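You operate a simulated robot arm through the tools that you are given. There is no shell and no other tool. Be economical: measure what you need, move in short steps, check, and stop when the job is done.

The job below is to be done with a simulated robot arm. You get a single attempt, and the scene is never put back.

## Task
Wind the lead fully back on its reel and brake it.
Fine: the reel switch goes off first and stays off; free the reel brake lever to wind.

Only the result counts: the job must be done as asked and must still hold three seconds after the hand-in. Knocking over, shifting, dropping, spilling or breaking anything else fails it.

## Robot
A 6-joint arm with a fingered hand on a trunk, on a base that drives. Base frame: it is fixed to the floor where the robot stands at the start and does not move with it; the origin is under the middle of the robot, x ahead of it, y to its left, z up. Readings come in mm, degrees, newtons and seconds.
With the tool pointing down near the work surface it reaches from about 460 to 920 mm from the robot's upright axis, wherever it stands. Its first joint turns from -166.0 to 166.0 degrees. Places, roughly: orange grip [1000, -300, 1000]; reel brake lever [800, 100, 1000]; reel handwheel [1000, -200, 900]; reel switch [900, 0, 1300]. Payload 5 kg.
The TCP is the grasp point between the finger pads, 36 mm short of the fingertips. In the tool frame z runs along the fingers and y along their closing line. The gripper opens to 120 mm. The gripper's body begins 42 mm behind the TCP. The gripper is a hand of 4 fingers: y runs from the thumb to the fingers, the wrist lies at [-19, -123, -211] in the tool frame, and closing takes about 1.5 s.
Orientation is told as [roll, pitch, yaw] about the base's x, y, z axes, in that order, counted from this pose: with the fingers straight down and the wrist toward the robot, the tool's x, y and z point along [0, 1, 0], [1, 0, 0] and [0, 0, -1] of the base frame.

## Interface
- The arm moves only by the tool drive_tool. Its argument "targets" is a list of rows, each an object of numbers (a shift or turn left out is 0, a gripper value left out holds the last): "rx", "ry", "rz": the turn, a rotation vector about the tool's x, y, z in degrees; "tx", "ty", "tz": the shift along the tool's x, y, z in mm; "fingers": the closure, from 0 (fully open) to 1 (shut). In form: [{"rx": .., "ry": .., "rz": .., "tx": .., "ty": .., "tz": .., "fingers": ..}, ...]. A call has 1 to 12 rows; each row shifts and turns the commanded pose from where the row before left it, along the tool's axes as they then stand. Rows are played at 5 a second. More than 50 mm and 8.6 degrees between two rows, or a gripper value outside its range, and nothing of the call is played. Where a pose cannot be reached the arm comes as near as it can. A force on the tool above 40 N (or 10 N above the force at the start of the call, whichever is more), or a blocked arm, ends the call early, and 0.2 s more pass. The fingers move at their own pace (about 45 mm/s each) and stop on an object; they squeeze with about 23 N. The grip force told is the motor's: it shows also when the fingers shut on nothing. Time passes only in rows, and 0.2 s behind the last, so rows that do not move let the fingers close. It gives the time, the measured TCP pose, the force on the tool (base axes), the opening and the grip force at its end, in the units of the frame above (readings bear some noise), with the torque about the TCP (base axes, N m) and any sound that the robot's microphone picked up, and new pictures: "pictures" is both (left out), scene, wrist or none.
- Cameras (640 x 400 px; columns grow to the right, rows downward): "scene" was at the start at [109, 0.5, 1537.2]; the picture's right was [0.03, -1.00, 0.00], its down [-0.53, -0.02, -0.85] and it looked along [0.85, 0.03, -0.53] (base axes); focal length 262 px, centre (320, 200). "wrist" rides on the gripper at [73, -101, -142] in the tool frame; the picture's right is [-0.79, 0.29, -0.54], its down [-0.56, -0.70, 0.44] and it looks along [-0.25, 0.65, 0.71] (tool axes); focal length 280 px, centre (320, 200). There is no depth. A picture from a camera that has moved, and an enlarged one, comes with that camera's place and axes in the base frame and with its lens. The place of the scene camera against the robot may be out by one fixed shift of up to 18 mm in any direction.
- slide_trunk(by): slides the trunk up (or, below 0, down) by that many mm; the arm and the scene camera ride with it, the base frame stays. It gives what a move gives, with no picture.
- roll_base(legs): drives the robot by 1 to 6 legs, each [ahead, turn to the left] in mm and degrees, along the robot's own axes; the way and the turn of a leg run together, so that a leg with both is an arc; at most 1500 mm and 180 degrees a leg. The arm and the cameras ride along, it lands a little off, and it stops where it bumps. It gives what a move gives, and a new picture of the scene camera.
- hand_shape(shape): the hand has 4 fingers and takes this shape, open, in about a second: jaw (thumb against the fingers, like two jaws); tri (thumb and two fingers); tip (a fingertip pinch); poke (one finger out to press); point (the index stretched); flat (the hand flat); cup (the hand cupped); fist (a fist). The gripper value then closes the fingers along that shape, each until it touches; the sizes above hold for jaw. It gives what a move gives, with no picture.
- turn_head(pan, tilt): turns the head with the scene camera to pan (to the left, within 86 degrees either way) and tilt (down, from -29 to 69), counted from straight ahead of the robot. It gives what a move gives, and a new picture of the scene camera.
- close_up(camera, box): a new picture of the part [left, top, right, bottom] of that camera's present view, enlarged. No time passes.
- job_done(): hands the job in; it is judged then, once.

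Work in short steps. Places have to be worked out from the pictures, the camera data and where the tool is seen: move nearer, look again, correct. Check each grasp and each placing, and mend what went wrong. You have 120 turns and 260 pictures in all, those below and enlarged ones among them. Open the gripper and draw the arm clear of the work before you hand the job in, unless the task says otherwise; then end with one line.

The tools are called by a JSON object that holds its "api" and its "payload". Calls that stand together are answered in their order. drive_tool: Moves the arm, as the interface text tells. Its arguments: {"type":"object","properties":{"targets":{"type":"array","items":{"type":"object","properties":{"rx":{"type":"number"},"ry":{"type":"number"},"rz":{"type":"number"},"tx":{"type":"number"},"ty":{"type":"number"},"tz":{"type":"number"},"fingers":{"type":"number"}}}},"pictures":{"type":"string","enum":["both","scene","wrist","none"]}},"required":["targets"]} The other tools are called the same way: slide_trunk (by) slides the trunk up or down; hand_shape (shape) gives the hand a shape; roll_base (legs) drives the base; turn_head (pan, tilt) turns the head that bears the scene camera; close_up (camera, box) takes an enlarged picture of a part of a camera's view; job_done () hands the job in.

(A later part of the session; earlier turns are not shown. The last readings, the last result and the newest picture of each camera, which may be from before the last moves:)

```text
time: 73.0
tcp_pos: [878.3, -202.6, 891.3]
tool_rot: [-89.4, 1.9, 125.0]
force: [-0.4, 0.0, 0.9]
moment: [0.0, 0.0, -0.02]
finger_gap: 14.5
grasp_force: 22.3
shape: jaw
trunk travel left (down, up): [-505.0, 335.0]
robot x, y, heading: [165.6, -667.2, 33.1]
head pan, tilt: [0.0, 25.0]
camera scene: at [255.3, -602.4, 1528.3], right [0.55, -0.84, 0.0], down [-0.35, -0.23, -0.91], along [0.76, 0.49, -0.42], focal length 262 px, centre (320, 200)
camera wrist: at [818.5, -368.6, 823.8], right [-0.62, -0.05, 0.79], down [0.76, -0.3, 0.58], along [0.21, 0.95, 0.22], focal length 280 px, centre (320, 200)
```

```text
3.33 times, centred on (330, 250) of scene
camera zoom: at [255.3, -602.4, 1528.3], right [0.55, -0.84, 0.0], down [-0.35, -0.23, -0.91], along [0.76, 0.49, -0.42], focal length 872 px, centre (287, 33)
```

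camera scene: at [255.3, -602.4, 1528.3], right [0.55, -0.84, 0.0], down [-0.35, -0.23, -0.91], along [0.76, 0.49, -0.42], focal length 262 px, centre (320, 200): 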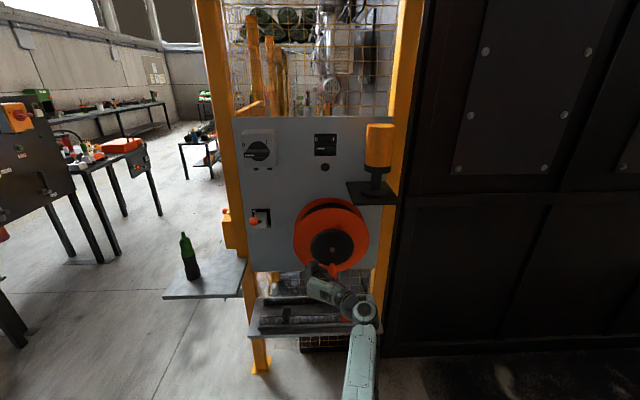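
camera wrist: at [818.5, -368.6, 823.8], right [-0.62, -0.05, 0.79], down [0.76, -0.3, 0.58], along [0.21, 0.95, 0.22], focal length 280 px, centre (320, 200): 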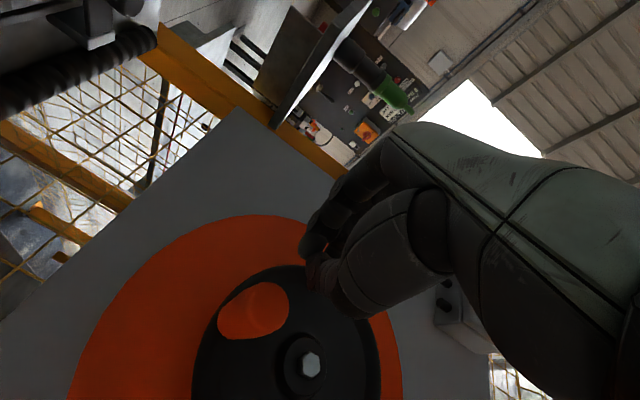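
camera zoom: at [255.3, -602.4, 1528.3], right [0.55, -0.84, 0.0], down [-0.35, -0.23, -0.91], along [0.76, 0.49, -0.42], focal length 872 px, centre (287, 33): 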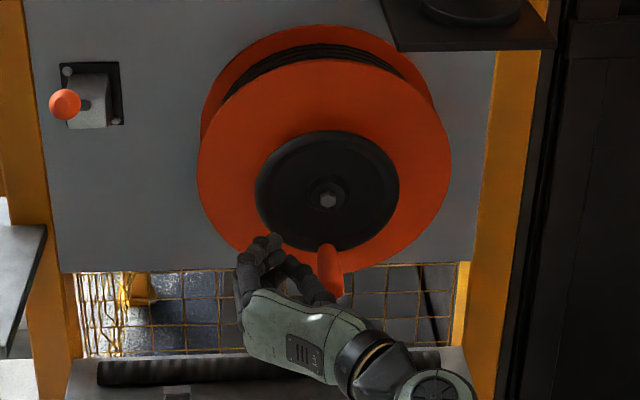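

The grip slipped out of the fingers at the bottom of the turn, probably on the end stop. I'll back off, open and look.

{"api": "drive_tool", "payload": {"targets": [{"tz": -30}, {"tz": -30, "fingers": 0}, {}, {}, {}]}}

{"api": "close_up", "payload": {"camera": "scene", "box": [260, 190, 400, 310]}}

{"api": "close_up", "payload": {"camera": "wrist", "box": [0, 0, 400, 400]}}

```text
time: 74.2
tcp_pos: [828.9, -237.1, 892.2]
tool_rot: [-89.5, 1.9, 124.7]
force: [0.5, -0.2, -0.3]
moment: [-0.02, -0.04, 0.01]
finger_gap: 119.6
grasp_force: 0.0
shape: jaw
trunk travel left (down, up): [-505.0, 335.0]
robot x, y, heading: [162.5, -668.3, 32.7]
head pan, tilt: [0.0, 25.0]
camera scene: at [255.1, -602.6, 1528.3], right [0.54, -0.84, 0.0], down [-0.35, -0.23, -0.91], along [0.76, 0.49, -0.42], focal length 262 px, centre (320, 200)
camera wrist: at [769.4, -403.2, 824.7], right [-0.62, -0.05, 0.79], down [0.76, -0.3, 0.58], along [0.21, 0.95, 0.22], focal length 280 px, centre (320, 200)
```

scene: 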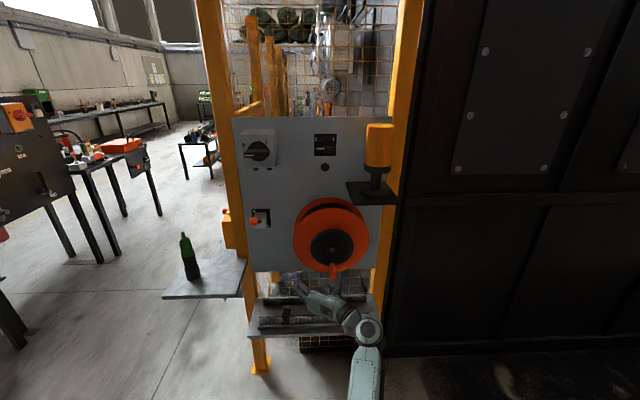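
wrist: 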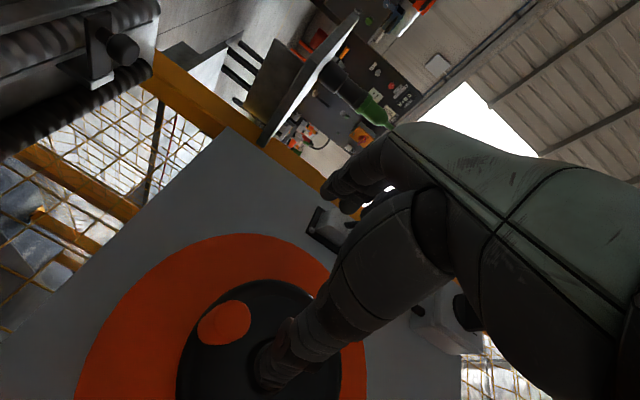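

```text
3.33 times, centred on (330, 250) of scene
camera zoom: at [255.1, -602.6, 1528.3], right [0.54, -0.84, 0.0], down [-0.35, -0.23, -0.91], along [0.76, 0.49, -0.42], focal length 872 px, centre (287, 33)
```

zoom: 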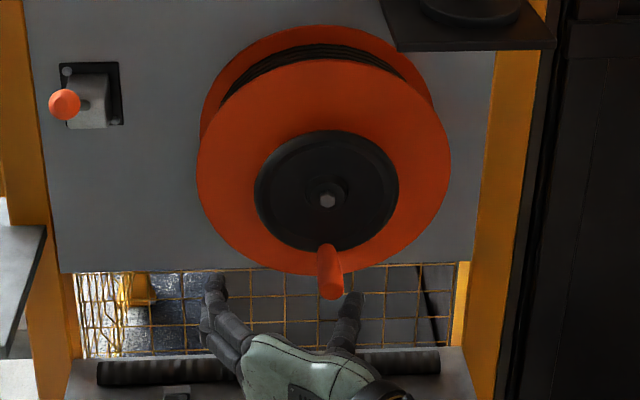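

```text
1.00 times, centred on (200, 200) of wrist (not enlarged: the box is as wide or as high as the picture)
camera zoom: at [769.4, -403.2, 824.7], right [-0.62, -0.05, 0.79], down [0.76, -0.3, 0.58], along [0.21, 0.95, 0.22], focal length 280 px, centre (440, 200)
```

zoom: 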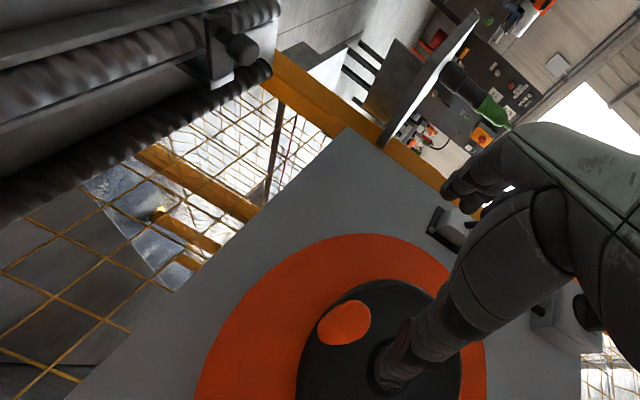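

The grip now sits at the bottom (θ≈-90°), the cable is on the drum and no tail shows. I'll re-grip and pull clockwise to check that it's on the stop.

{"api": "drive_tool", "payload": {"targets": [{"ty": -25, "tx": 12}, {"ty": -24, "tx": 13}, {}, {"tz": 35}, {"tz": 35}, {"fingers": 1}, {}, {}, {}, {}, {}, {}]}}

{"api": "close_up", "payload": {"camera": "scene", "box": [260, 190, 400, 310]}}

```text
time: 76.8
tcp_pos: [907.8, -237.7, 875.7]
tool_rot: [-89.1, 1.9, 124.6]
force: [0.8, -0.2, 1.5]
moment: [-0.01, -0.02, -0.02]
finger_gap: 13.1
grasp_force: 6.7
shape: jaw
out of reach, approached as far as the arm can: row 5
trunk travel left (down, up): [-505.0, 335.0]
robot x, y, heading: [161.8, -667.1, 32.8]
head pan, tilt: [0.0, 25.0]
camera scene: at [254.9, -602.9, 1528.3], right [0.54, -0.84, 0.0], down [-0.35, -0.23, -0.91], along [0.76, 0.49, -0.42], focal length 262 px, centre (320, 200)
camera wrist: at [847.8, -405.1, 809.7], right [-0.61, -0.04, 0.79], down [0.76, -0.3, 0.58], along [0.22, 0.95, 0.22], focal length 280 px, centre (320, 200)
```

scene: 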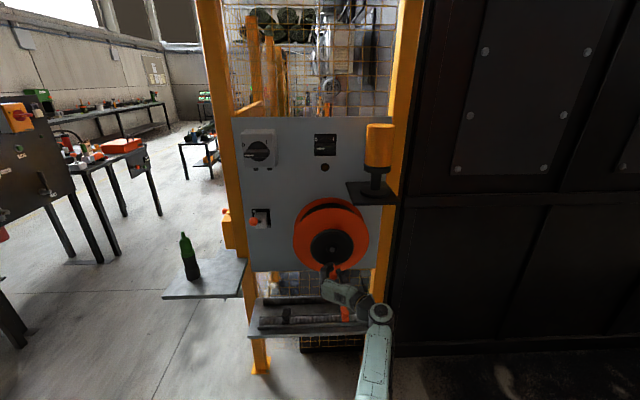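
wrist: 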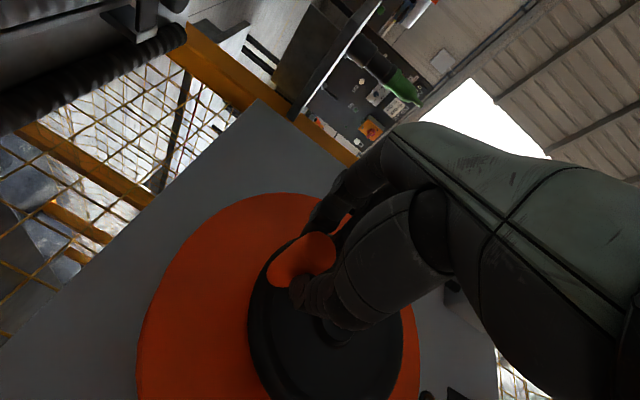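

```text
3.33 times, centred on (330, 250) of scene
camera zoom: at [254.9, -602.9, 1528.3], right [0.54, -0.84, 0.0], down [-0.35, -0.23, -0.91], along [0.76, 0.49, -0.42], focal length 872 px, centre (287, 33)
```

zoom: 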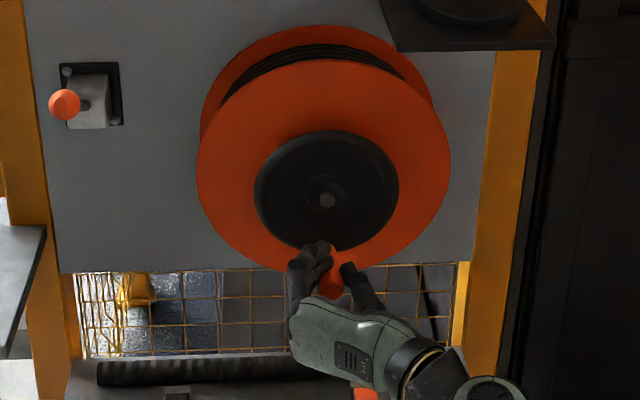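

The fingers are around the grip. I'll finish closing and pull clockwise (left) in small steps, watching position and force.

{"api": "drive_tool", "payload": {"targets": [{}, {}, {"ty": 6}, {"ty": 6}, {"ty": 6, "tx": -1}, {}], "pictures": "wrist"}}

{"api": "close_up", "payload": {"camera": "scene", "box": [260, 190, 400, 310]}}

```text
time: 78.2
tcp_pos: [896.9, -224.4, 881.9]
tool_rot: [-89.8, 1.9, 124.7]
force: [5.5, 2.1, 21.7]
moment: [-0.31, -0.31, 0.11]
finger_gap: 9.5
grasp_force: 23.5
shape: jaw
trunk travel left (down, up): [-505.0, 335.0]
robot x, y, heading: [161.4, -668.8, 32.9]
head pan, tilt: [0.0, 25.0]
camera wrist: at [837.9, -391.0, 813.7], right [-0.62, -0.05, 0.78], down [0.75, -0.31, 0.58], along [0.21, 0.95, 0.23], focal length 280 px, centre (320, 200)
```

wrist: 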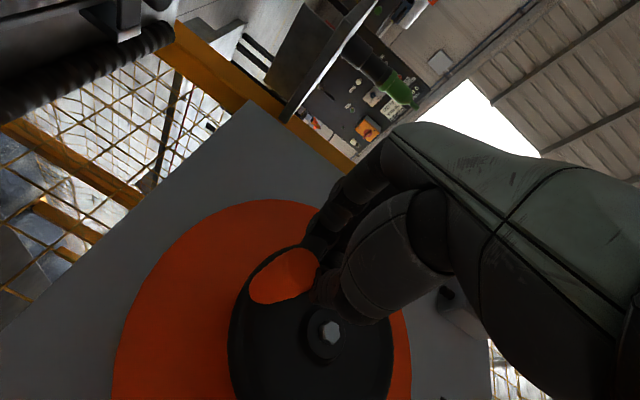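

```text
3.33 times, centred on (330, 250) of scene
camera zoom: at [252.7, -605.3, 1528.9], right [0.55, -0.84, 0.0], down [-0.35, -0.23, -0.91], along [0.76, 0.5, -0.42], focal length 872 px, centre (287, 33)
```

zoom: 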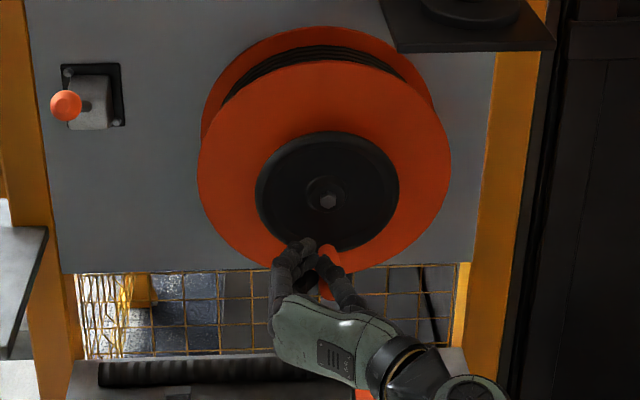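

The fingers sat too high on the grip because of the arm's low-reach limit, and they squeezed off. I'll open, back away, lower the trunk and re-centre.

{"api": "drive_tool", "payload": {"targets": [{"fingers": 0}, {}, {}, {}, {}, {"tz": -35}, {"tz": -35}], "pictures": "none"}}

{"api": "slide_trunk", "payload": {"by": -100}}

{"api": "drive_tool", "payload": {"targets": [{"tx": -30}, {"tx": -30}, {"tx": -15, "ty": -14}, {}]}}

```text
time: 79.8
tcp_pos: [839.5, -261.3, 878.5]
tool_rot: [-89.3, 2.0, 124.8]
force: [0.2, -1.0, 0.6]
moment: [0.01, -0.01, 0.02]
finger_gap: 119.8
grasp_force: 0.0
shape: jaw
trunk travel left (down, up): [-505.0, 335.0]
robot x, y, heading: [165.6, -664.6, 33.1]
head pan, tilt: [0.0, 25.0]
```

```text
time: 81.2
tcp_pos: [838.8, -263.3, 778.1]
tool_rot: [-89.5, 1.9, 124.7]
force: [0.1, 0.3, 0.3]
moment: [-0.04, -0.01, 0.04]
finger_gap: 119.8
grasp_force: 0.1
shape: jaw
trunk travel left (down, up): [-405.0, 435.0]
robot x, y, heading: [160.5, -670.8, 33.2]
head pan, tilt: [0.0, 25.0]
```

```text
time: 82.2
tcp_pos: [846.4, -271.9, 852.4]
tool_rot: [-89.4, 1.9, 124.7]
force: [0.5, 0.3, -0.1]
moment: [0.01, 0.0, 0.0]
finger_gap: 119.5
grasp_force: 0.1
shape: jaw
trunk travel left (down, up): [-405.0, 435.0]
robot x, y, heading: [162.3, -665.7, 32.9]
head pan, tilt: [0.0, 25.0]
camera scene: at [254.8, -602.5, 1428.3], right [0.54, -0.84, 0.0], down [-0.35, -0.23, -0.91], along [0.76, 0.49, -0.42], focal length 262 px, centre (320, 200)
camera wrist: at [787.2, -439.5, 785.5], right [-0.62, -0.05, 0.79], down [0.76, -0.3, 0.58], along [0.21, 0.95, 0.22], focal length 280 px, centre (320, 200)
```

scene: 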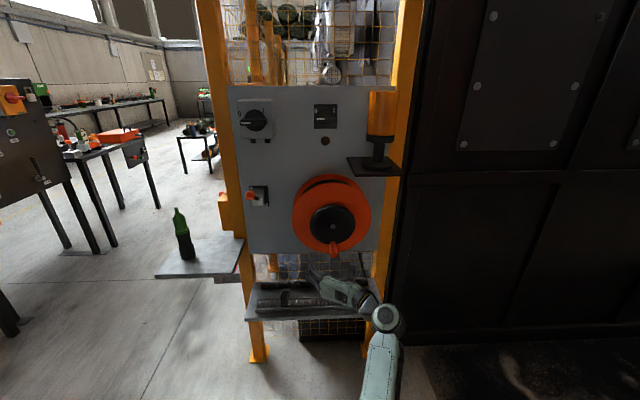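
wrist: 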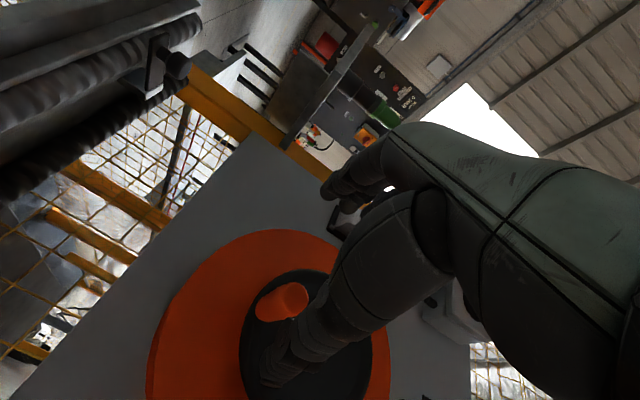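

The grip tip computes to t≈720, z≈868. I'll centre on it, move in and grip.

{"api": "drive_tool", "payload": {"targets": [{"tx": -15, "ty": -13}, {}, {"tz": 38}, {"tz": 37}, {"fingers": 1}, {}, {}, {}, {}, {}, {}, {}], "pictures": "none"}}

{"api": "drive_tool", "payload": {"targets": [{}, {"ty": 6}, {"ty": 6}, {"ty": 6}, {}]}}

{"api": "close_up", "payload": {"camera": "scene", "box": [260, 170, 400, 290]}}

```text
time: 84.8
tcp_pos: [917.7, -238.4, 867.8]
tool_rot: [-89.4, 1.9, 124.7]
force: [2.0, 0.5, 0.2]
moment: [0.02, 0.01, 0.05]
finger_gap: 18.4
grasp_force: 22.7
shape: jaw
trunk travel left (down, up): [-405.0, 435.0]
robot x, y, heading: [161.2, -668.3, 33.0]
head pan, tilt: [0.0, 25.0]
```

```text
time: 86.0
tcp_pos: [899.5, -215.3, 859.8]
tool_rot: [-89.0, 1.9, 125.6]
force: [-4.2, 2.1, -14.0]
moment: [0.39, 0.1, -0.15]
finger_gap: 14.5
grasp_force: 23.3
shape: jaw
trunk travel left (down, up): [-405.0, 435.0]
robot x, y, heading: [167.2, -665.2, 33.1]
head pan, tilt: [0.0, 25.0]
camera scene: at [255.8, -598.7, 1427.6], right [0.55, -0.84, 0.0], down [-0.35, -0.23, -0.91], along [0.76, 0.5, -0.42], focal length 262 px, centre (320, 200)
camera wrist: at [842.9, -383.1, 794.5], right [-0.61, -0.05, 0.79], down [0.77, -0.29, 0.57], along [0.2, 0.96, 0.22], focal length 280 px, centre (320, 200)
```

scene: 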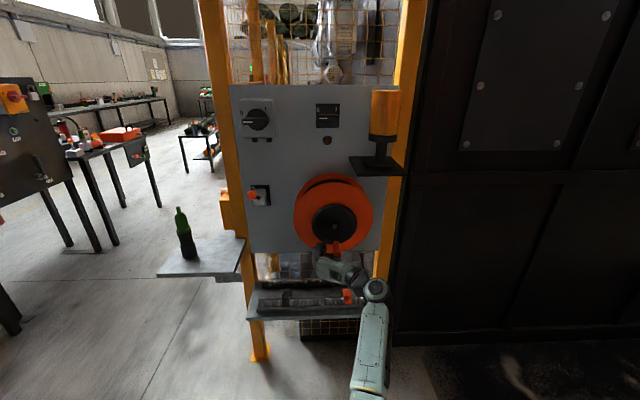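
wrist: 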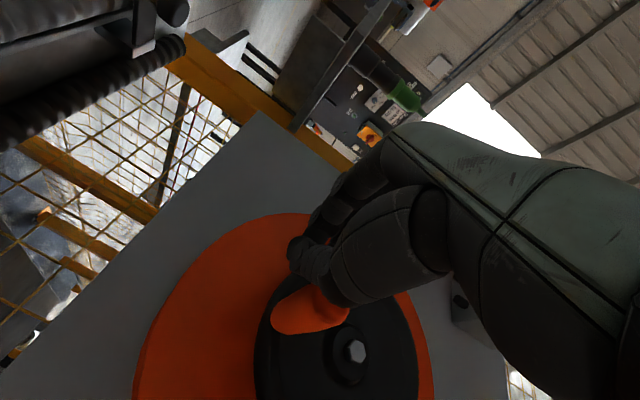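

```text
3.33 times, centred on (330, 230) of scene
camera zoom: at [255.8, -598.7, 1427.6], right [0.55, -0.84, 0.0], down [-0.35, -0.23, -0.91], along [0.76, 0.5, -0.42], focal length 872 px, centre (287, 100)
```

zoom: 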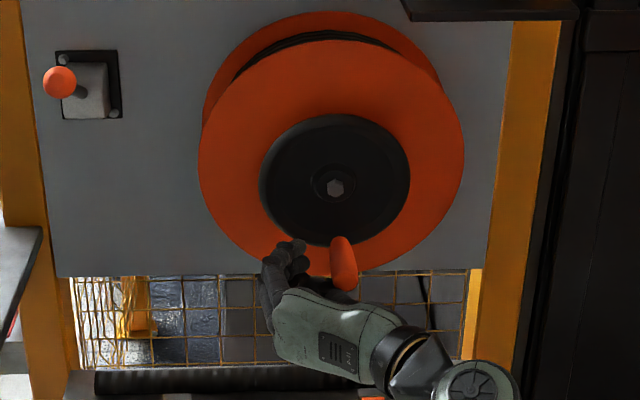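

Held firmly, the grip still would not go further clockwise and the fingers slid off, so the end stop is reached. The slip may have nudged it back about 10°, so I'll come to its right with closed fingers and press it gently home.

{"api": "drive_tool", "payload": {"targets": [{"tz": -40}, {"tz": -40}, {"ty": -35}, {"ty": -35}, {"ty": -30}, {"fingers": 1}, {}, {}]}}

{"api": "close_up", "payload": {"camera": "scene", "box": [260, 170, 400, 290]}}

```text
time: 87.8
tcp_pos: [897.7, -351.9, 871.6]
tool_rot: [-89.5, 1.9, 124.7]
force: [-0.4, 0.2, -0.5]
moment: [-0.01, -0.02, 0.0]
finger_gap: 15.1
grasp_force: 22.6
shape: jaw
trunk travel left (down, up): [-405.0, 435.0]
robot x, y, heading: [166.4, -665.0, 33.1]
head pan, tilt: [0.0, 25.0]
camera scene: at [254.8, -602.8, 1428.3], right [0.54, -0.84, 0.0], down [-0.35, -0.23, -0.91], along [0.76, 0.49, -0.42], focal length 262 px, centre (320, 200)
camera wrist: at [837.7, -518.3, 804.3], right [-0.62, -0.05, 0.79], down [0.76, -0.3, 0.58], along [0.21, 0.95, 0.22], focal length 280 px, centre (320, 200)
```

scene: 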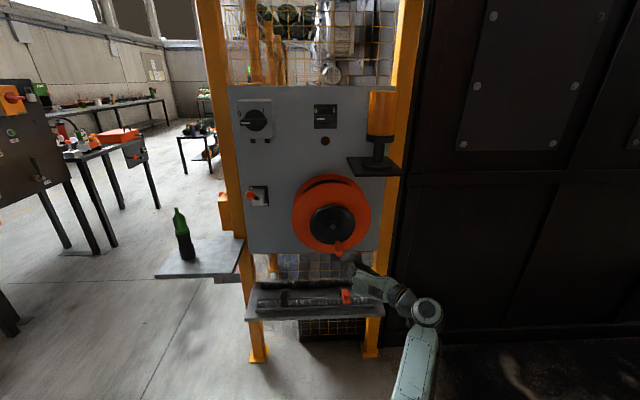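
wrist: 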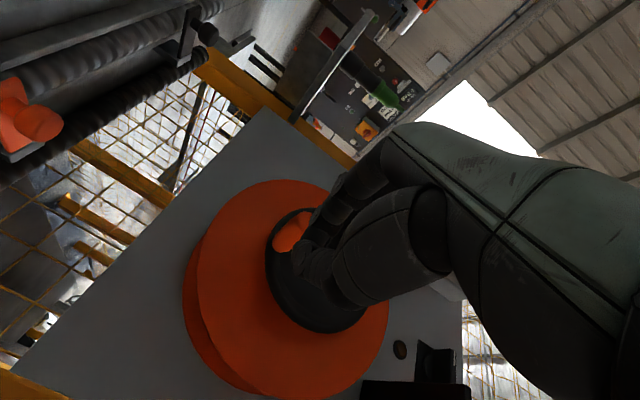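

```text
3.33 times, centred on (330, 230) of scene
camera zoom: at [254.8, -602.8, 1428.3], right [0.54, -0.84, 0.0], down [-0.35, -0.23, -0.91], along [0.76, 0.49, -0.42], focal length 872 px, centre (287, 100)
```

zoom: 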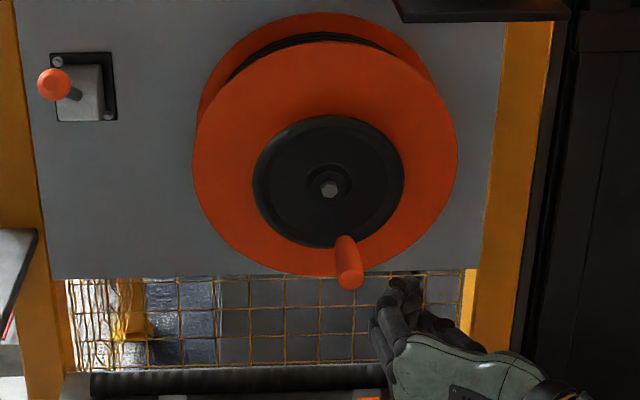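

The grip has shifted about 12° counter-clockwise, as suspected. I'll move in on its right side and push left gently.

{"api": "drive_tool", "payload": {"targets": [{"tz": 35}, {"tz": 35}, {"ty": 8}, {"ty": 8}, {"ty": 8}, {}], "pictures": "none"}}

{"api": "close_up", "payload": {"camera": "scene", "box": [260, 170, 400, 290]}}

```text
time: 89.2
tcp_pos: [939.8, -293.2, 868.8]
tool_rot: [-89.4, 1.9, 124.7]
force: [0.5, -2.1, 1.3]
moment: [0.08, 0.0, -0.01]
finger_gap: 14.5
grasp_force: 22.9
shape: jaw
trunk travel left (down, up): [-405.0, 435.0]
robot x, y, heading: [162.3, -668.5, 32.6]
head pan, tilt: [0.0, 25.0]
```

```text
3.33 times, centred on (330, 230) of scene
camera zoom: at [255.1, -603.6, 1428.4], right [0.54, -0.84, 0.0], down [-0.35, -0.23, -0.91], along [0.76, 0.49, -0.42], focal length 872 px, centre (287, 100)
```

zoom: 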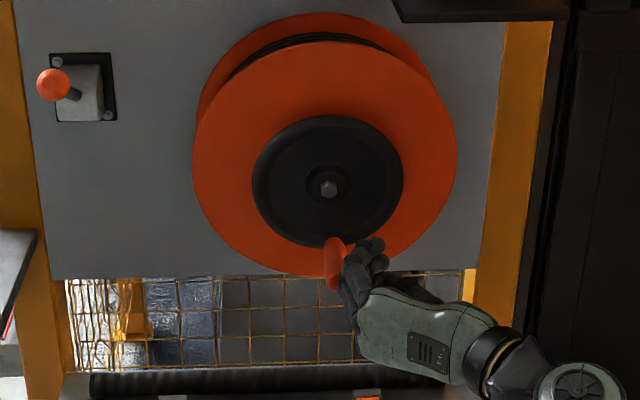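

Contact is made and the grip is moving left. I'll continue in small steps until the stop resists.

{"api": "drive_tool", "payload": {"targets": [{"ty": 5}, {"ty": 5}, {"ty": 5}, {}], "pictures": "none"}}

{"api": "close_up", "payload": {"camera": "scene", "box": [260, 170, 400, 290]}}

```text
time: 90.2
tcp_pos: [933.4, -282.9, 870.5]
tool_rot: [-89.5, 1.8, 124.6]
force: [4.9, -9.0, 6.7]
moment: [0.31, 0.14, -0.04]
finger_gap: 13.7
grasp_force: 22.8
shape: jaw
trunk travel left (down, up): [-405.0, 435.0]
robot x, y, heading: [166.0, -671.4, 33.2]
head pan, tilt: [0.0, 25.0]
```

```text
3.33 times, centred on (330, 230) of scene
camera zoom: at [254.8, -605.1, 1428.5], right [0.54, -0.84, 0.0], down [-0.35, -0.23, -0.91], along [0.76, 0.49, -0.42], focal length 872 px, centre (287, 100)
```

zoom: 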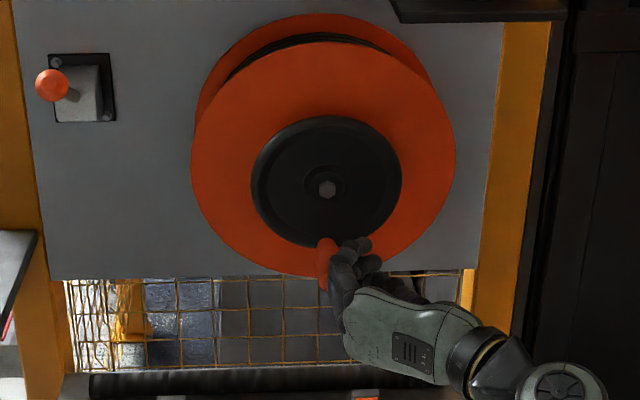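

{"api": "drive_tool", "payload": {"targets": [{"ty": 5}, {"ty": 5}, {}, {}], "pictures": "none"}}

{"api": "close_up", "payload": {"camera": "scene", "box": [260, 170, 400, 290]}}

```text
time: 91.2
tcp_pos: [930.7, -278.8, 868.4]
tool_rot: [-89.4, 1.6, 124.4]
force: [15.4, -33.1, 2.7]
moment: [0.06, 0.05, -0.07]
finger_gap: 12.7
grasp_force: 22.5
shape: jaw
trunk travel left (down, up): [-405.0, 435.0]
robot x, y, heading: [165.0, -667.2, 32.9]
head pan, tilt: [0.0, 25.0]
```

```text
3.33 times, centred on (330, 230) of scene
camera zoom: at [257.3, -608.6, 1428.4], right [0.54, -0.84, 0.0], down [-0.36, -0.23, -0.91], along [0.76, 0.49, -0.42], focal length 872 px, centre (287, 100)
```

zoom: 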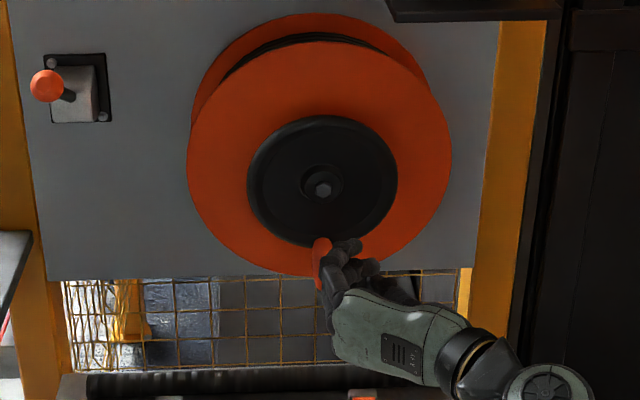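

It is against a solid stop (36 N, no movement), so the lead is fully wound. I'll release straight to the right, away from the grip, then withdraw without dragging it.

{"api": "drive_tool", "payload": {"targets": [{"ty": -10}, {"ty": -15}, {"ty": -25}, {"tz": -40}, {"tz": -40}, {"fingers": 0}, {}]}}

{"api": "close_up", "payload": {"camera": "scene", "box": [230, 170, 400, 300]}}

```text
time: 92.8
tcp_pos: [888.0, -359.1, 872.7]
tool_rot: [-89.4, 1.9, 124.8]
force: [-0.3, 0.0, -0.5]
moment: [-0.01, -0.01, -0.01]
finger_gap: 119.4
grasp_force: 0.1
shape: jaw
trunk travel left (down, up): [-405.0, 435.0]
robot x, y, heading: [161.8, -667.0, 33.0]
head pan, tilt: [0.0, 25.0]
camera scene: at [255.1, -603.5, 1428.3], right [0.54, -0.84, 0.0], down [-0.35, -0.23, -0.91], along [0.76, 0.49, -0.42], focal length 262 px, centre (320, 200)
camera wrist: at [829.4, -526.1, 804.7], right [-0.62, -0.05, 0.79], down [0.76, -0.3, 0.58], along [0.21, 0.95, 0.22], focal length 280 px, centre (320, 200)
```

scene: 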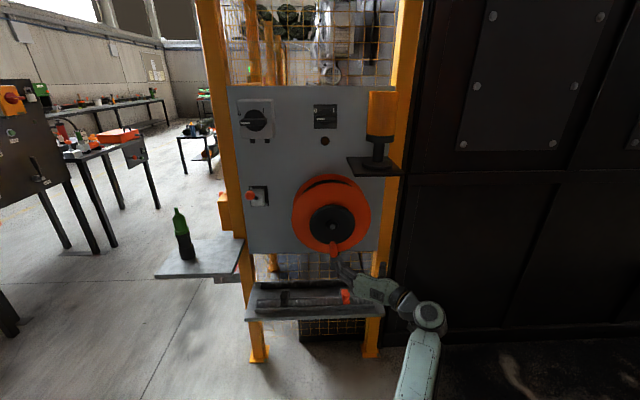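
wrist: 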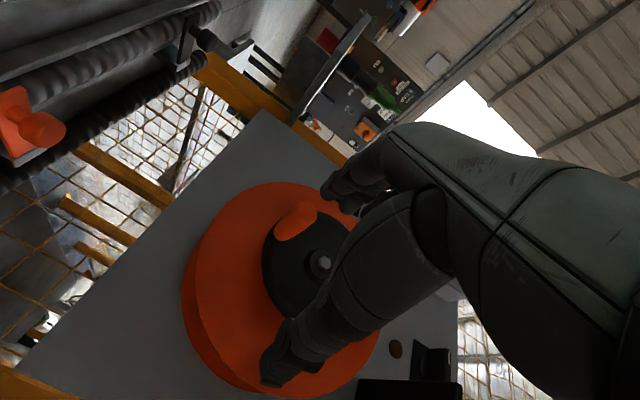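

```text
3.08 times, centred on (315, 235) of scene
camera zoom: at [255.1, -603.5, 1428.3], right [0.54, -0.84, 0.0], down [-0.35, -0.23, -0.91], along [0.76, 0.49, -0.42], focal length 805 px, centre (335, 92)
```

zoom: 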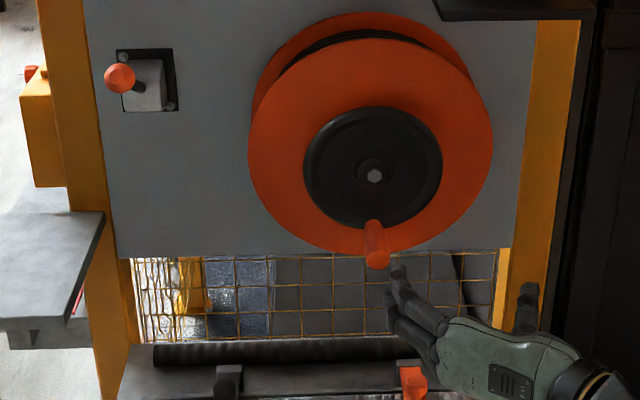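

The crank stays at the stop. Next I'll put the brake back on: raise the trunk and bring the hand left in front of the lever knob.

{"api": "slide_trunk", "payload": {"by": 180}}

{"api": "drive_tool", "payload": {"targets": [{"ty": 40}, {"ty": 40}, {"ty": 40}, {"ty": 40}, {"ty": 40}, {"ty": 40}, {"ty": 40}, {"ty": 40}, {"ty": 40}, {}]}}

{"api": "close_up", "payload": {"camera": "scene", "box": [200, 170, 340, 290]}}

```text
time: 94.8
tcp_pos: [888.6, -359.2, 1051.9]
tool_rot: [-89.4, 1.9, 124.7]
force: [-0.4, 0.0, -0.6]
moment: [0.0, 0.01, 0.0]
finger_gap: 119.2
grasp_force: 0.0
shape: jaw
trunk travel left (down, up): [-585.0, 255.0]
robot x, y, heading: [163.4, -664.5, 33.1]
head pan, tilt: [0.0, 25.0]
```

```text
time: 97.0
tcp_pos: [683.5, -64.2, 1041.0]
tool_rot: [-89.4, 1.9, 124.7]
force: [0.1, -0.4, -0.4]
moment: [0.01, 0.03, 0.01]
finger_gap: 119.7
grasp_force: 0.0
shape: jaw
trunk travel left (down, up): [-585.0, 255.0]
robot x, y, heading: [160.6, -666.2, 33.1]
head pan, tilt: [0.0, 25.0]
camera scene: at [255.7, -603.9, 1608.3], right [0.54, -0.84, 0.0], down [-0.35, -0.23, -0.91], along [0.76, 0.49, -0.42], focal length 262 px, centre (320, 200)
camera wrist: at [624.2, -231.0, 972.8], right [-0.62, -0.05, 0.79], down [0.76, -0.3, 0.58], along [0.21, 0.95, 0.22], focal length 280 px, centre (320, 200)
```

scene: 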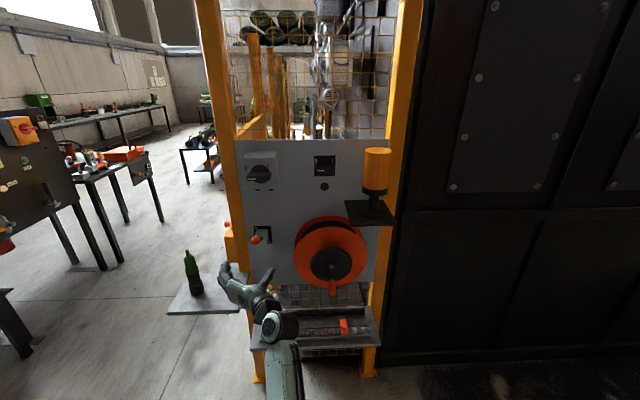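
wrist: 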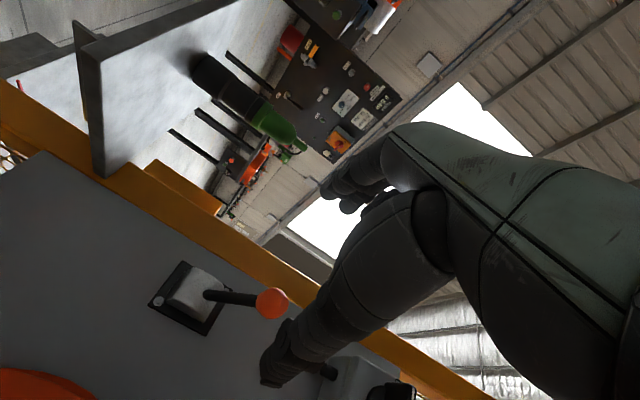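

```text
3.33 times, centred on (270, 230) of scene
camera zoom: at [255.7, -603.9, 1608.3], right [0.54, -0.84, 0.0], down [-0.35, -0.23, -0.91], along [0.76, 0.49, -0.42], focal length 872 px, centre (487, 100)
```

zoom: 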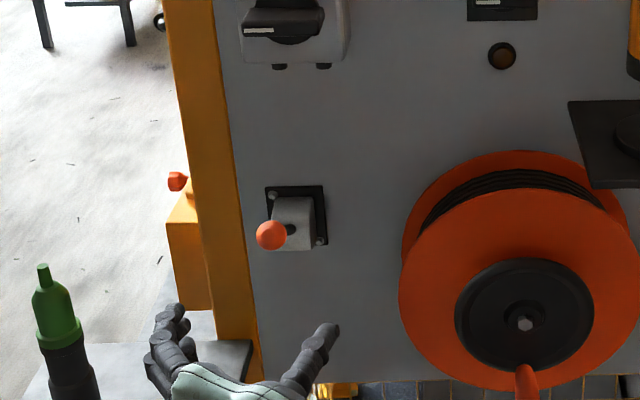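

The lever knob is at about n=691, t=435, z≈1063. I'll advance the open jaw around it, grip, and check.

{"api": "drive_tool", "payload": {"targets": [{"ty": 10, "tx": -22}, {}, {"tz": 40}, {"tz": 40}, {"tz": 40}, {"tz": 35}, {"fingers": 1}, {}, {}, {}, {}, {}]}}

{"api": "close_up", "payload": {"camera": "scene", "box": [200, 190, 310, 280]}}

```text
time: 99.6
tcp_pos: [805.7, 34.2, 1059.5]
tool_rot: [-89.3, 1.8, 124.6]
force: [0.5, -0.6, 0.3]
moment: [0.04, -0.03, -0.01]
finger_gap: 9.2
grasp_force: 0.0
shape: jaw
trunk travel left (down, up): [-585.0, 255.0]
robot x, y, heading: [162.3, -669.7, 33.2]
head pan, tilt: [0.0, 25.0]
camera scene: at [255.2, -603.1, 1608.3], right [0.54, -0.84, 0.0], down [-0.35, -0.23, -0.91], along [0.76, 0.49, -0.42], focal length 262 px, centre (320, 200)
camera wrist: at [746.5, -133.0, 993.1], right [-0.62, -0.05, 0.79], down [0.76, -0.3, 0.58], along [0.21, 0.95, 0.22], focal length 280 px, centre (320, 200)
```

scene: 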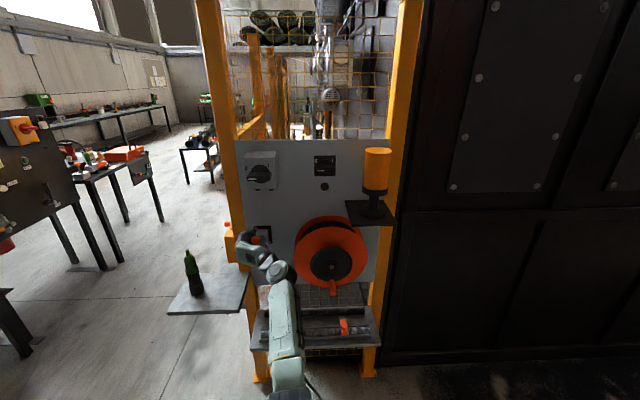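
wrist: 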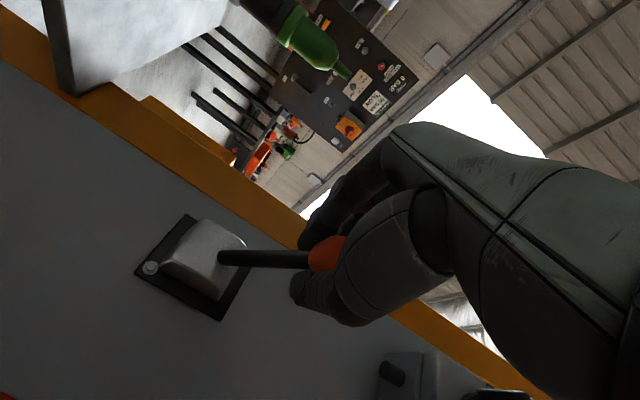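

```text
4.44 times, centred on (255, 235) of scene
camera zoom: at [255.2, -603.1, 1608.3], right [0.54, -0.84, 0.0], down [-0.35, -0.23, -0.91], along [0.76, 0.49, -0.42], focal length 1163 px, centre (609, 44)
```

zoom: 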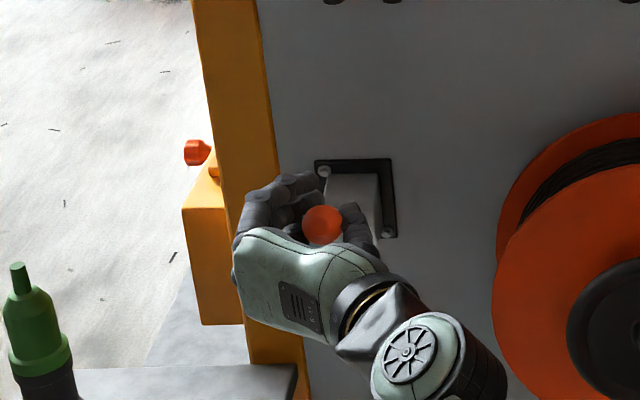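

The hand encloses the knob. I'll let it finish closing, then swing it down along the arc.

{"api": "drive_tool", "payload": {"targets": [{}, {}, {"tx": 13, "tz": -4}, {"tx": 13, "tz": -3}, {"tx": 13, "tz": -2}, {"tx": 13, "tz": -1}, {"tx": 13}, {}]}}

{"api": "close_up", "payload": {"camera": "scene", "box": [200, 190, 310, 280]}}

```text
time: 101.4
tcp_pos: [797.9, 26.1, 994.9]
tool_rot: [-89.4, 1.9, 124.8]
force: [-3.1, -6.0, 1.2]
moment: [0.1, -0.04, -0.03]
finger_gap: 8.8
grasp_force: 23.4
shape: jaw
trunk travel left (down, up): [-585.0, 255.0]
robot x, y, heading: [167.2, -669.8, 33.1]
head pan, tilt: [0.0, 25.0]
camera scene: at [254.5, -604.1, 1608.3], right [0.55, -0.84, 0.0], down [-0.35, -0.23, -0.91], along [0.76, 0.49, -0.42], focal length 262 px, centre (320, 200)
camera wrist: at [738.2, -141.4, 927.9], right [-0.62, -0.05, 0.79], down [0.76, -0.3, 0.58], along [0.21, 0.95, 0.22], focal length 280 px, centre (320, 200)
```

scene: 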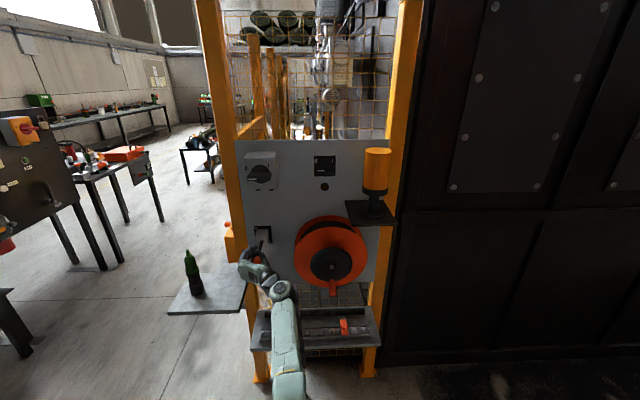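
wrist: 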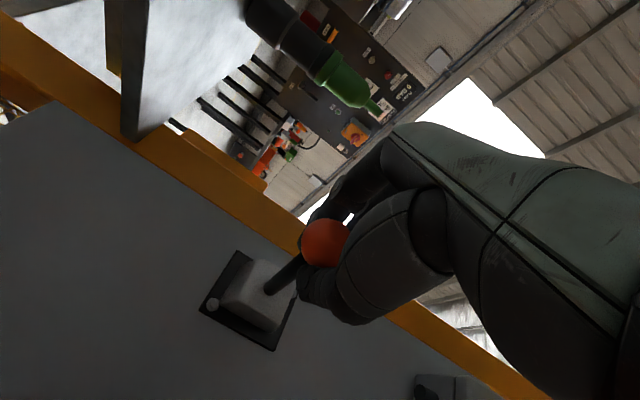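

```text
4.44 times, centred on (255, 235) of scene
camera zoom: at [254.5, -604.1, 1608.3], right [0.55, -0.84, 0.0], down [-0.35, -0.23, -0.91], along [0.76, 0.49, -0.42], focal length 1163 px, centre (609, 44)
```

zoom: 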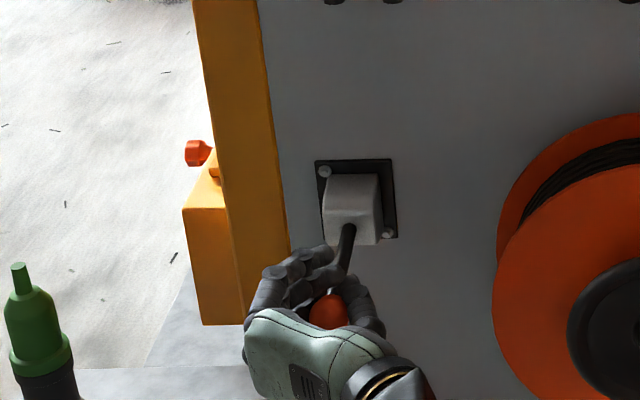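

The lever follows down with the hand, so I'll continue to the lower stop.

{"api": "drive_tool", "payload": {"targets": [{"tx": 13, "tz": 1}, {"tx": 13, "tz": 2}, {"tx": 13, "tz": 3}, {"tx": 12, "tz": 4}, {"tx": 10, "tz": 4}, {"tx": 8, "tz": 3}, {}]}}

{"api": "close_up", "payload": {"camera": "scene", "box": [200, 200, 310, 290]}}

```text
time: 102.6
tcp_pos: [795.8, 21.8, 963.9]
tool_rot: [-89.6, 1.9, 124.6]
force: [14.1, 17.6, 1.6]
moment: [0.16, -0.16, -0.05]
finger_gap: 6.8
grasp_force: 23.1
shape: jaw
out of reach, approached as far as the arm can: row 3, 4, 5, 6
trunk travel left (down, up): [-585.0, 255.0]
robot x, y, heading: [159.5, -670.8, 33.3]
head pan, tilt: [0.0, 25.0]
stopped in row 6: the force on the tool passed its limit at 43 N (the readings are from after the stop); the commanded pose is now the measured one
camera scene: at [257.7, -600.1, 1607.9], right [0.54, -0.84, 0.0], down [-0.36, -0.23, -0.91], along [0.76, 0.49, -0.42], focal length 262 px, centre (320, 200)
camera wrist: at [736.0, -145.0, 896.1], right [-0.62, -0.04, 0.78], down [0.75, -0.31, 0.58], along [0.22, 0.95, 0.23], focal length 280 px, centre (320, 200)
```

scene: 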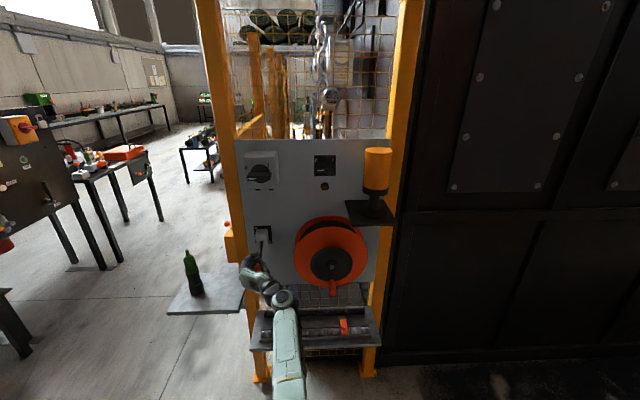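
wrist: 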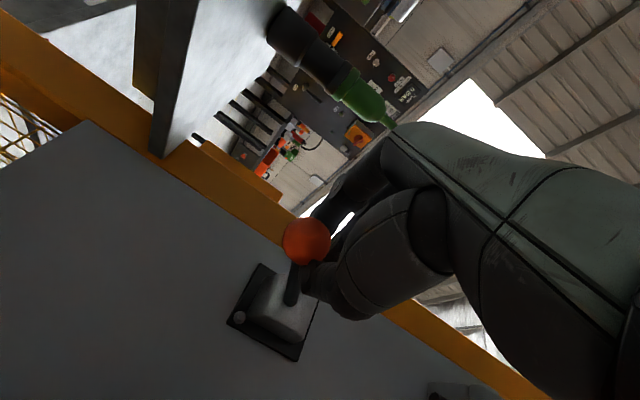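

```text
4.44 times, centred on (255, 245) of scene
camera zoom: at [257.7, -600.1, 1607.9], right [0.54, -0.84, 0.0], down [-0.36, -0.23, -0.91], along [0.76, 0.49, -0.42], focal length 1163 px, centre (609, 0)
```

zoom: 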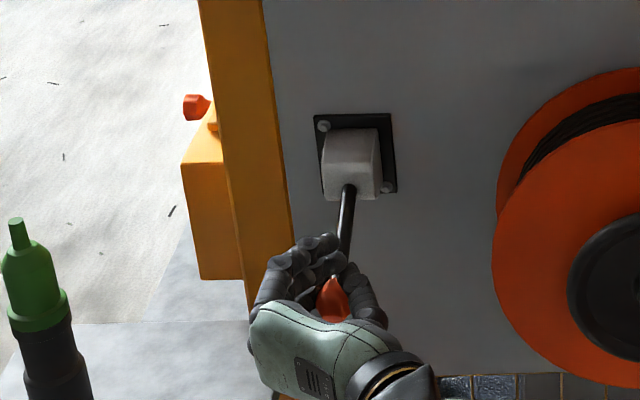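

The arm is at its low-reach limit, so I'll lower the trunk 30 mm to carry the lever down the rest of the way.

{"api": "slide_trunk", "payload": {"by": -30}}

{"api": "close_up", "payload": {"camera": "scene", "box": [200, 190, 310, 280]}}

{"api": "close_up", "payload": {"camera": "wrist", "box": [160, 160, 400, 400]}}

```text
time: 103.0
tcp_pos: [797.5, 22.9, 957.0]
tool_rot: [-90.3, 1.8, 124.3]
force: [12.7, 15.4, 1.9]
moment: [0.23, -0.15, -0.05]
finger_gap: 7.1
grasp_force: 23.3
shape: jaw
trunk travel left (down, up): [-571.0, 269.0]
robot x, y, heading: [162.4, -663.6, 33.1]
head pan, tilt: [0.0, 25.0]
stopped: the force on the tool passed its limit at 43 N (the readings are from after the stop); the commanded pose is now the measured one
```

```text
4.44 times, centred on (255, 235) of scene
camera zoom: at [258.2, -599.9, 1593.9], right [0.54, -0.84, 0.0], down [-0.36, -0.23, -0.91], along [0.76, 0.49, -0.42], focal length 1163 px, centre (609, 44)
```

zoom: 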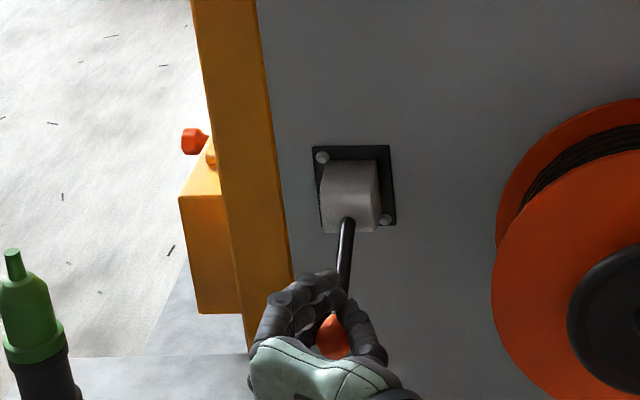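

```text
1.67 times, centred on (280, 280) of wrist
camera zoom: at [738.4, -143.1, 887.3], right [-0.63, -0.05, 0.78], down [0.75, -0.31, 0.58], along [0.22, 0.95, 0.23], focal length 467 px, centre (387, 67)
```

zoom: 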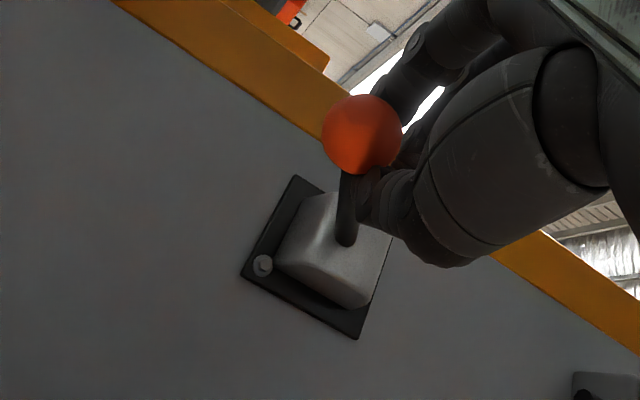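

The knob is now at about z≈940, against 934 originally, so it is nearly or fully down. I'll release, back off and compare.

{"api": "drive_tool", "payload": {"targets": [{"fingers": 0}, {}, {}, {}, {}, {}, {}, {"tz": -35}, {"tz": -35}, {"tz": -35}, {"tz": -35}]}}

{"api": "close_up", "payload": {"camera": "scene", "box": [200, 190, 310, 280]}}

{"api": "close_up", "payload": {"camera": "wrist", "box": [120, 160, 360, 400]}}

```text
time: 105.4
tcp_pos: [679.7, -58.8, 958.1]
tool_rot: [-90.4, 1.8, 124.3]
force: [-0.2, -0.8, -0.4]
moment: [0.0, 0.05, 0.04]
finger_gap: 119.8
grasp_force: 0.0
shape: jaw
trunk travel left (down, up): [-571.0, 269.0]
robot x, y, heading: [162.2, -665.6, 33.1]
head pan, tilt: [0.0, 25.0]
camera scene: at [254.8, -603.5, 1594.9], right [0.54, -0.84, 0.0], down [-0.35, -0.23, -0.91], along [0.76, 0.49, -0.42], focal length 262 px, centre (320, 200)
camera wrist: at [620.6, -225.1, 888.5], right [-0.63, -0.05, 0.78], down [0.75, -0.32, 0.58], along [0.22, 0.95, 0.23], focal length 280 px, centre (320, 200)
```

scene: 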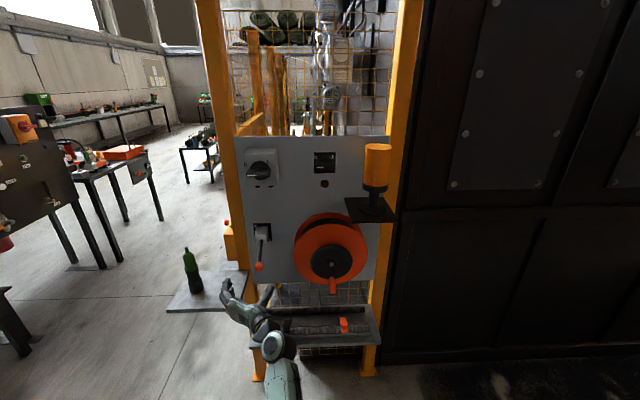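
wrist: 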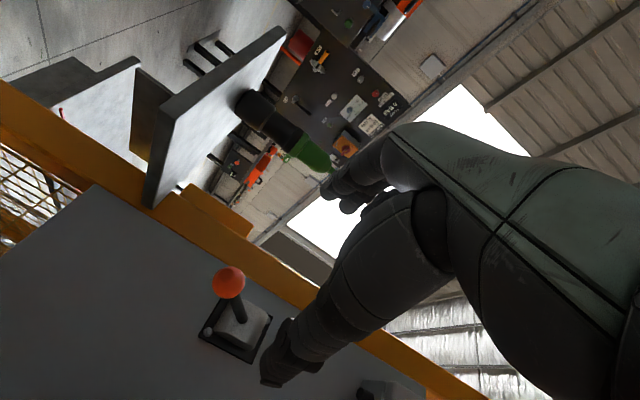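

```text
4.44 times, centred on (255, 235) of scene
camera zoom: at [254.8, -603.5, 1594.9], right [0.54, -0.84, 0.0], down [-0.35, -0.23, -0.91], along [0.76, 0.49, -0.42], focal length 1163 px, centre (609, 44)
```

zoom: 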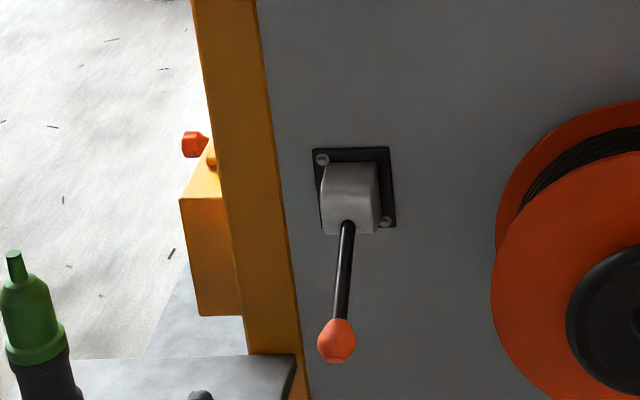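

```text
1.67 times, centred on (240, 280) of wrist
camera zoom: at [620.6, -225.1, 888.5], right [-0.63, -0.05, 0.78], down [0.75, -0.32, 0.58], along [0.22, 0.95, 0.23], focal length 467 px, centre (453, 67)
```

zoom: 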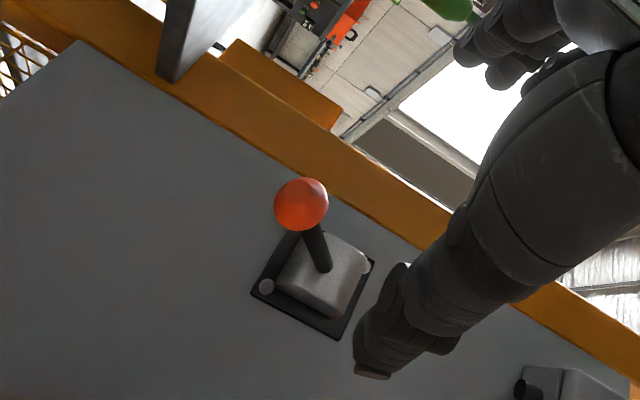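

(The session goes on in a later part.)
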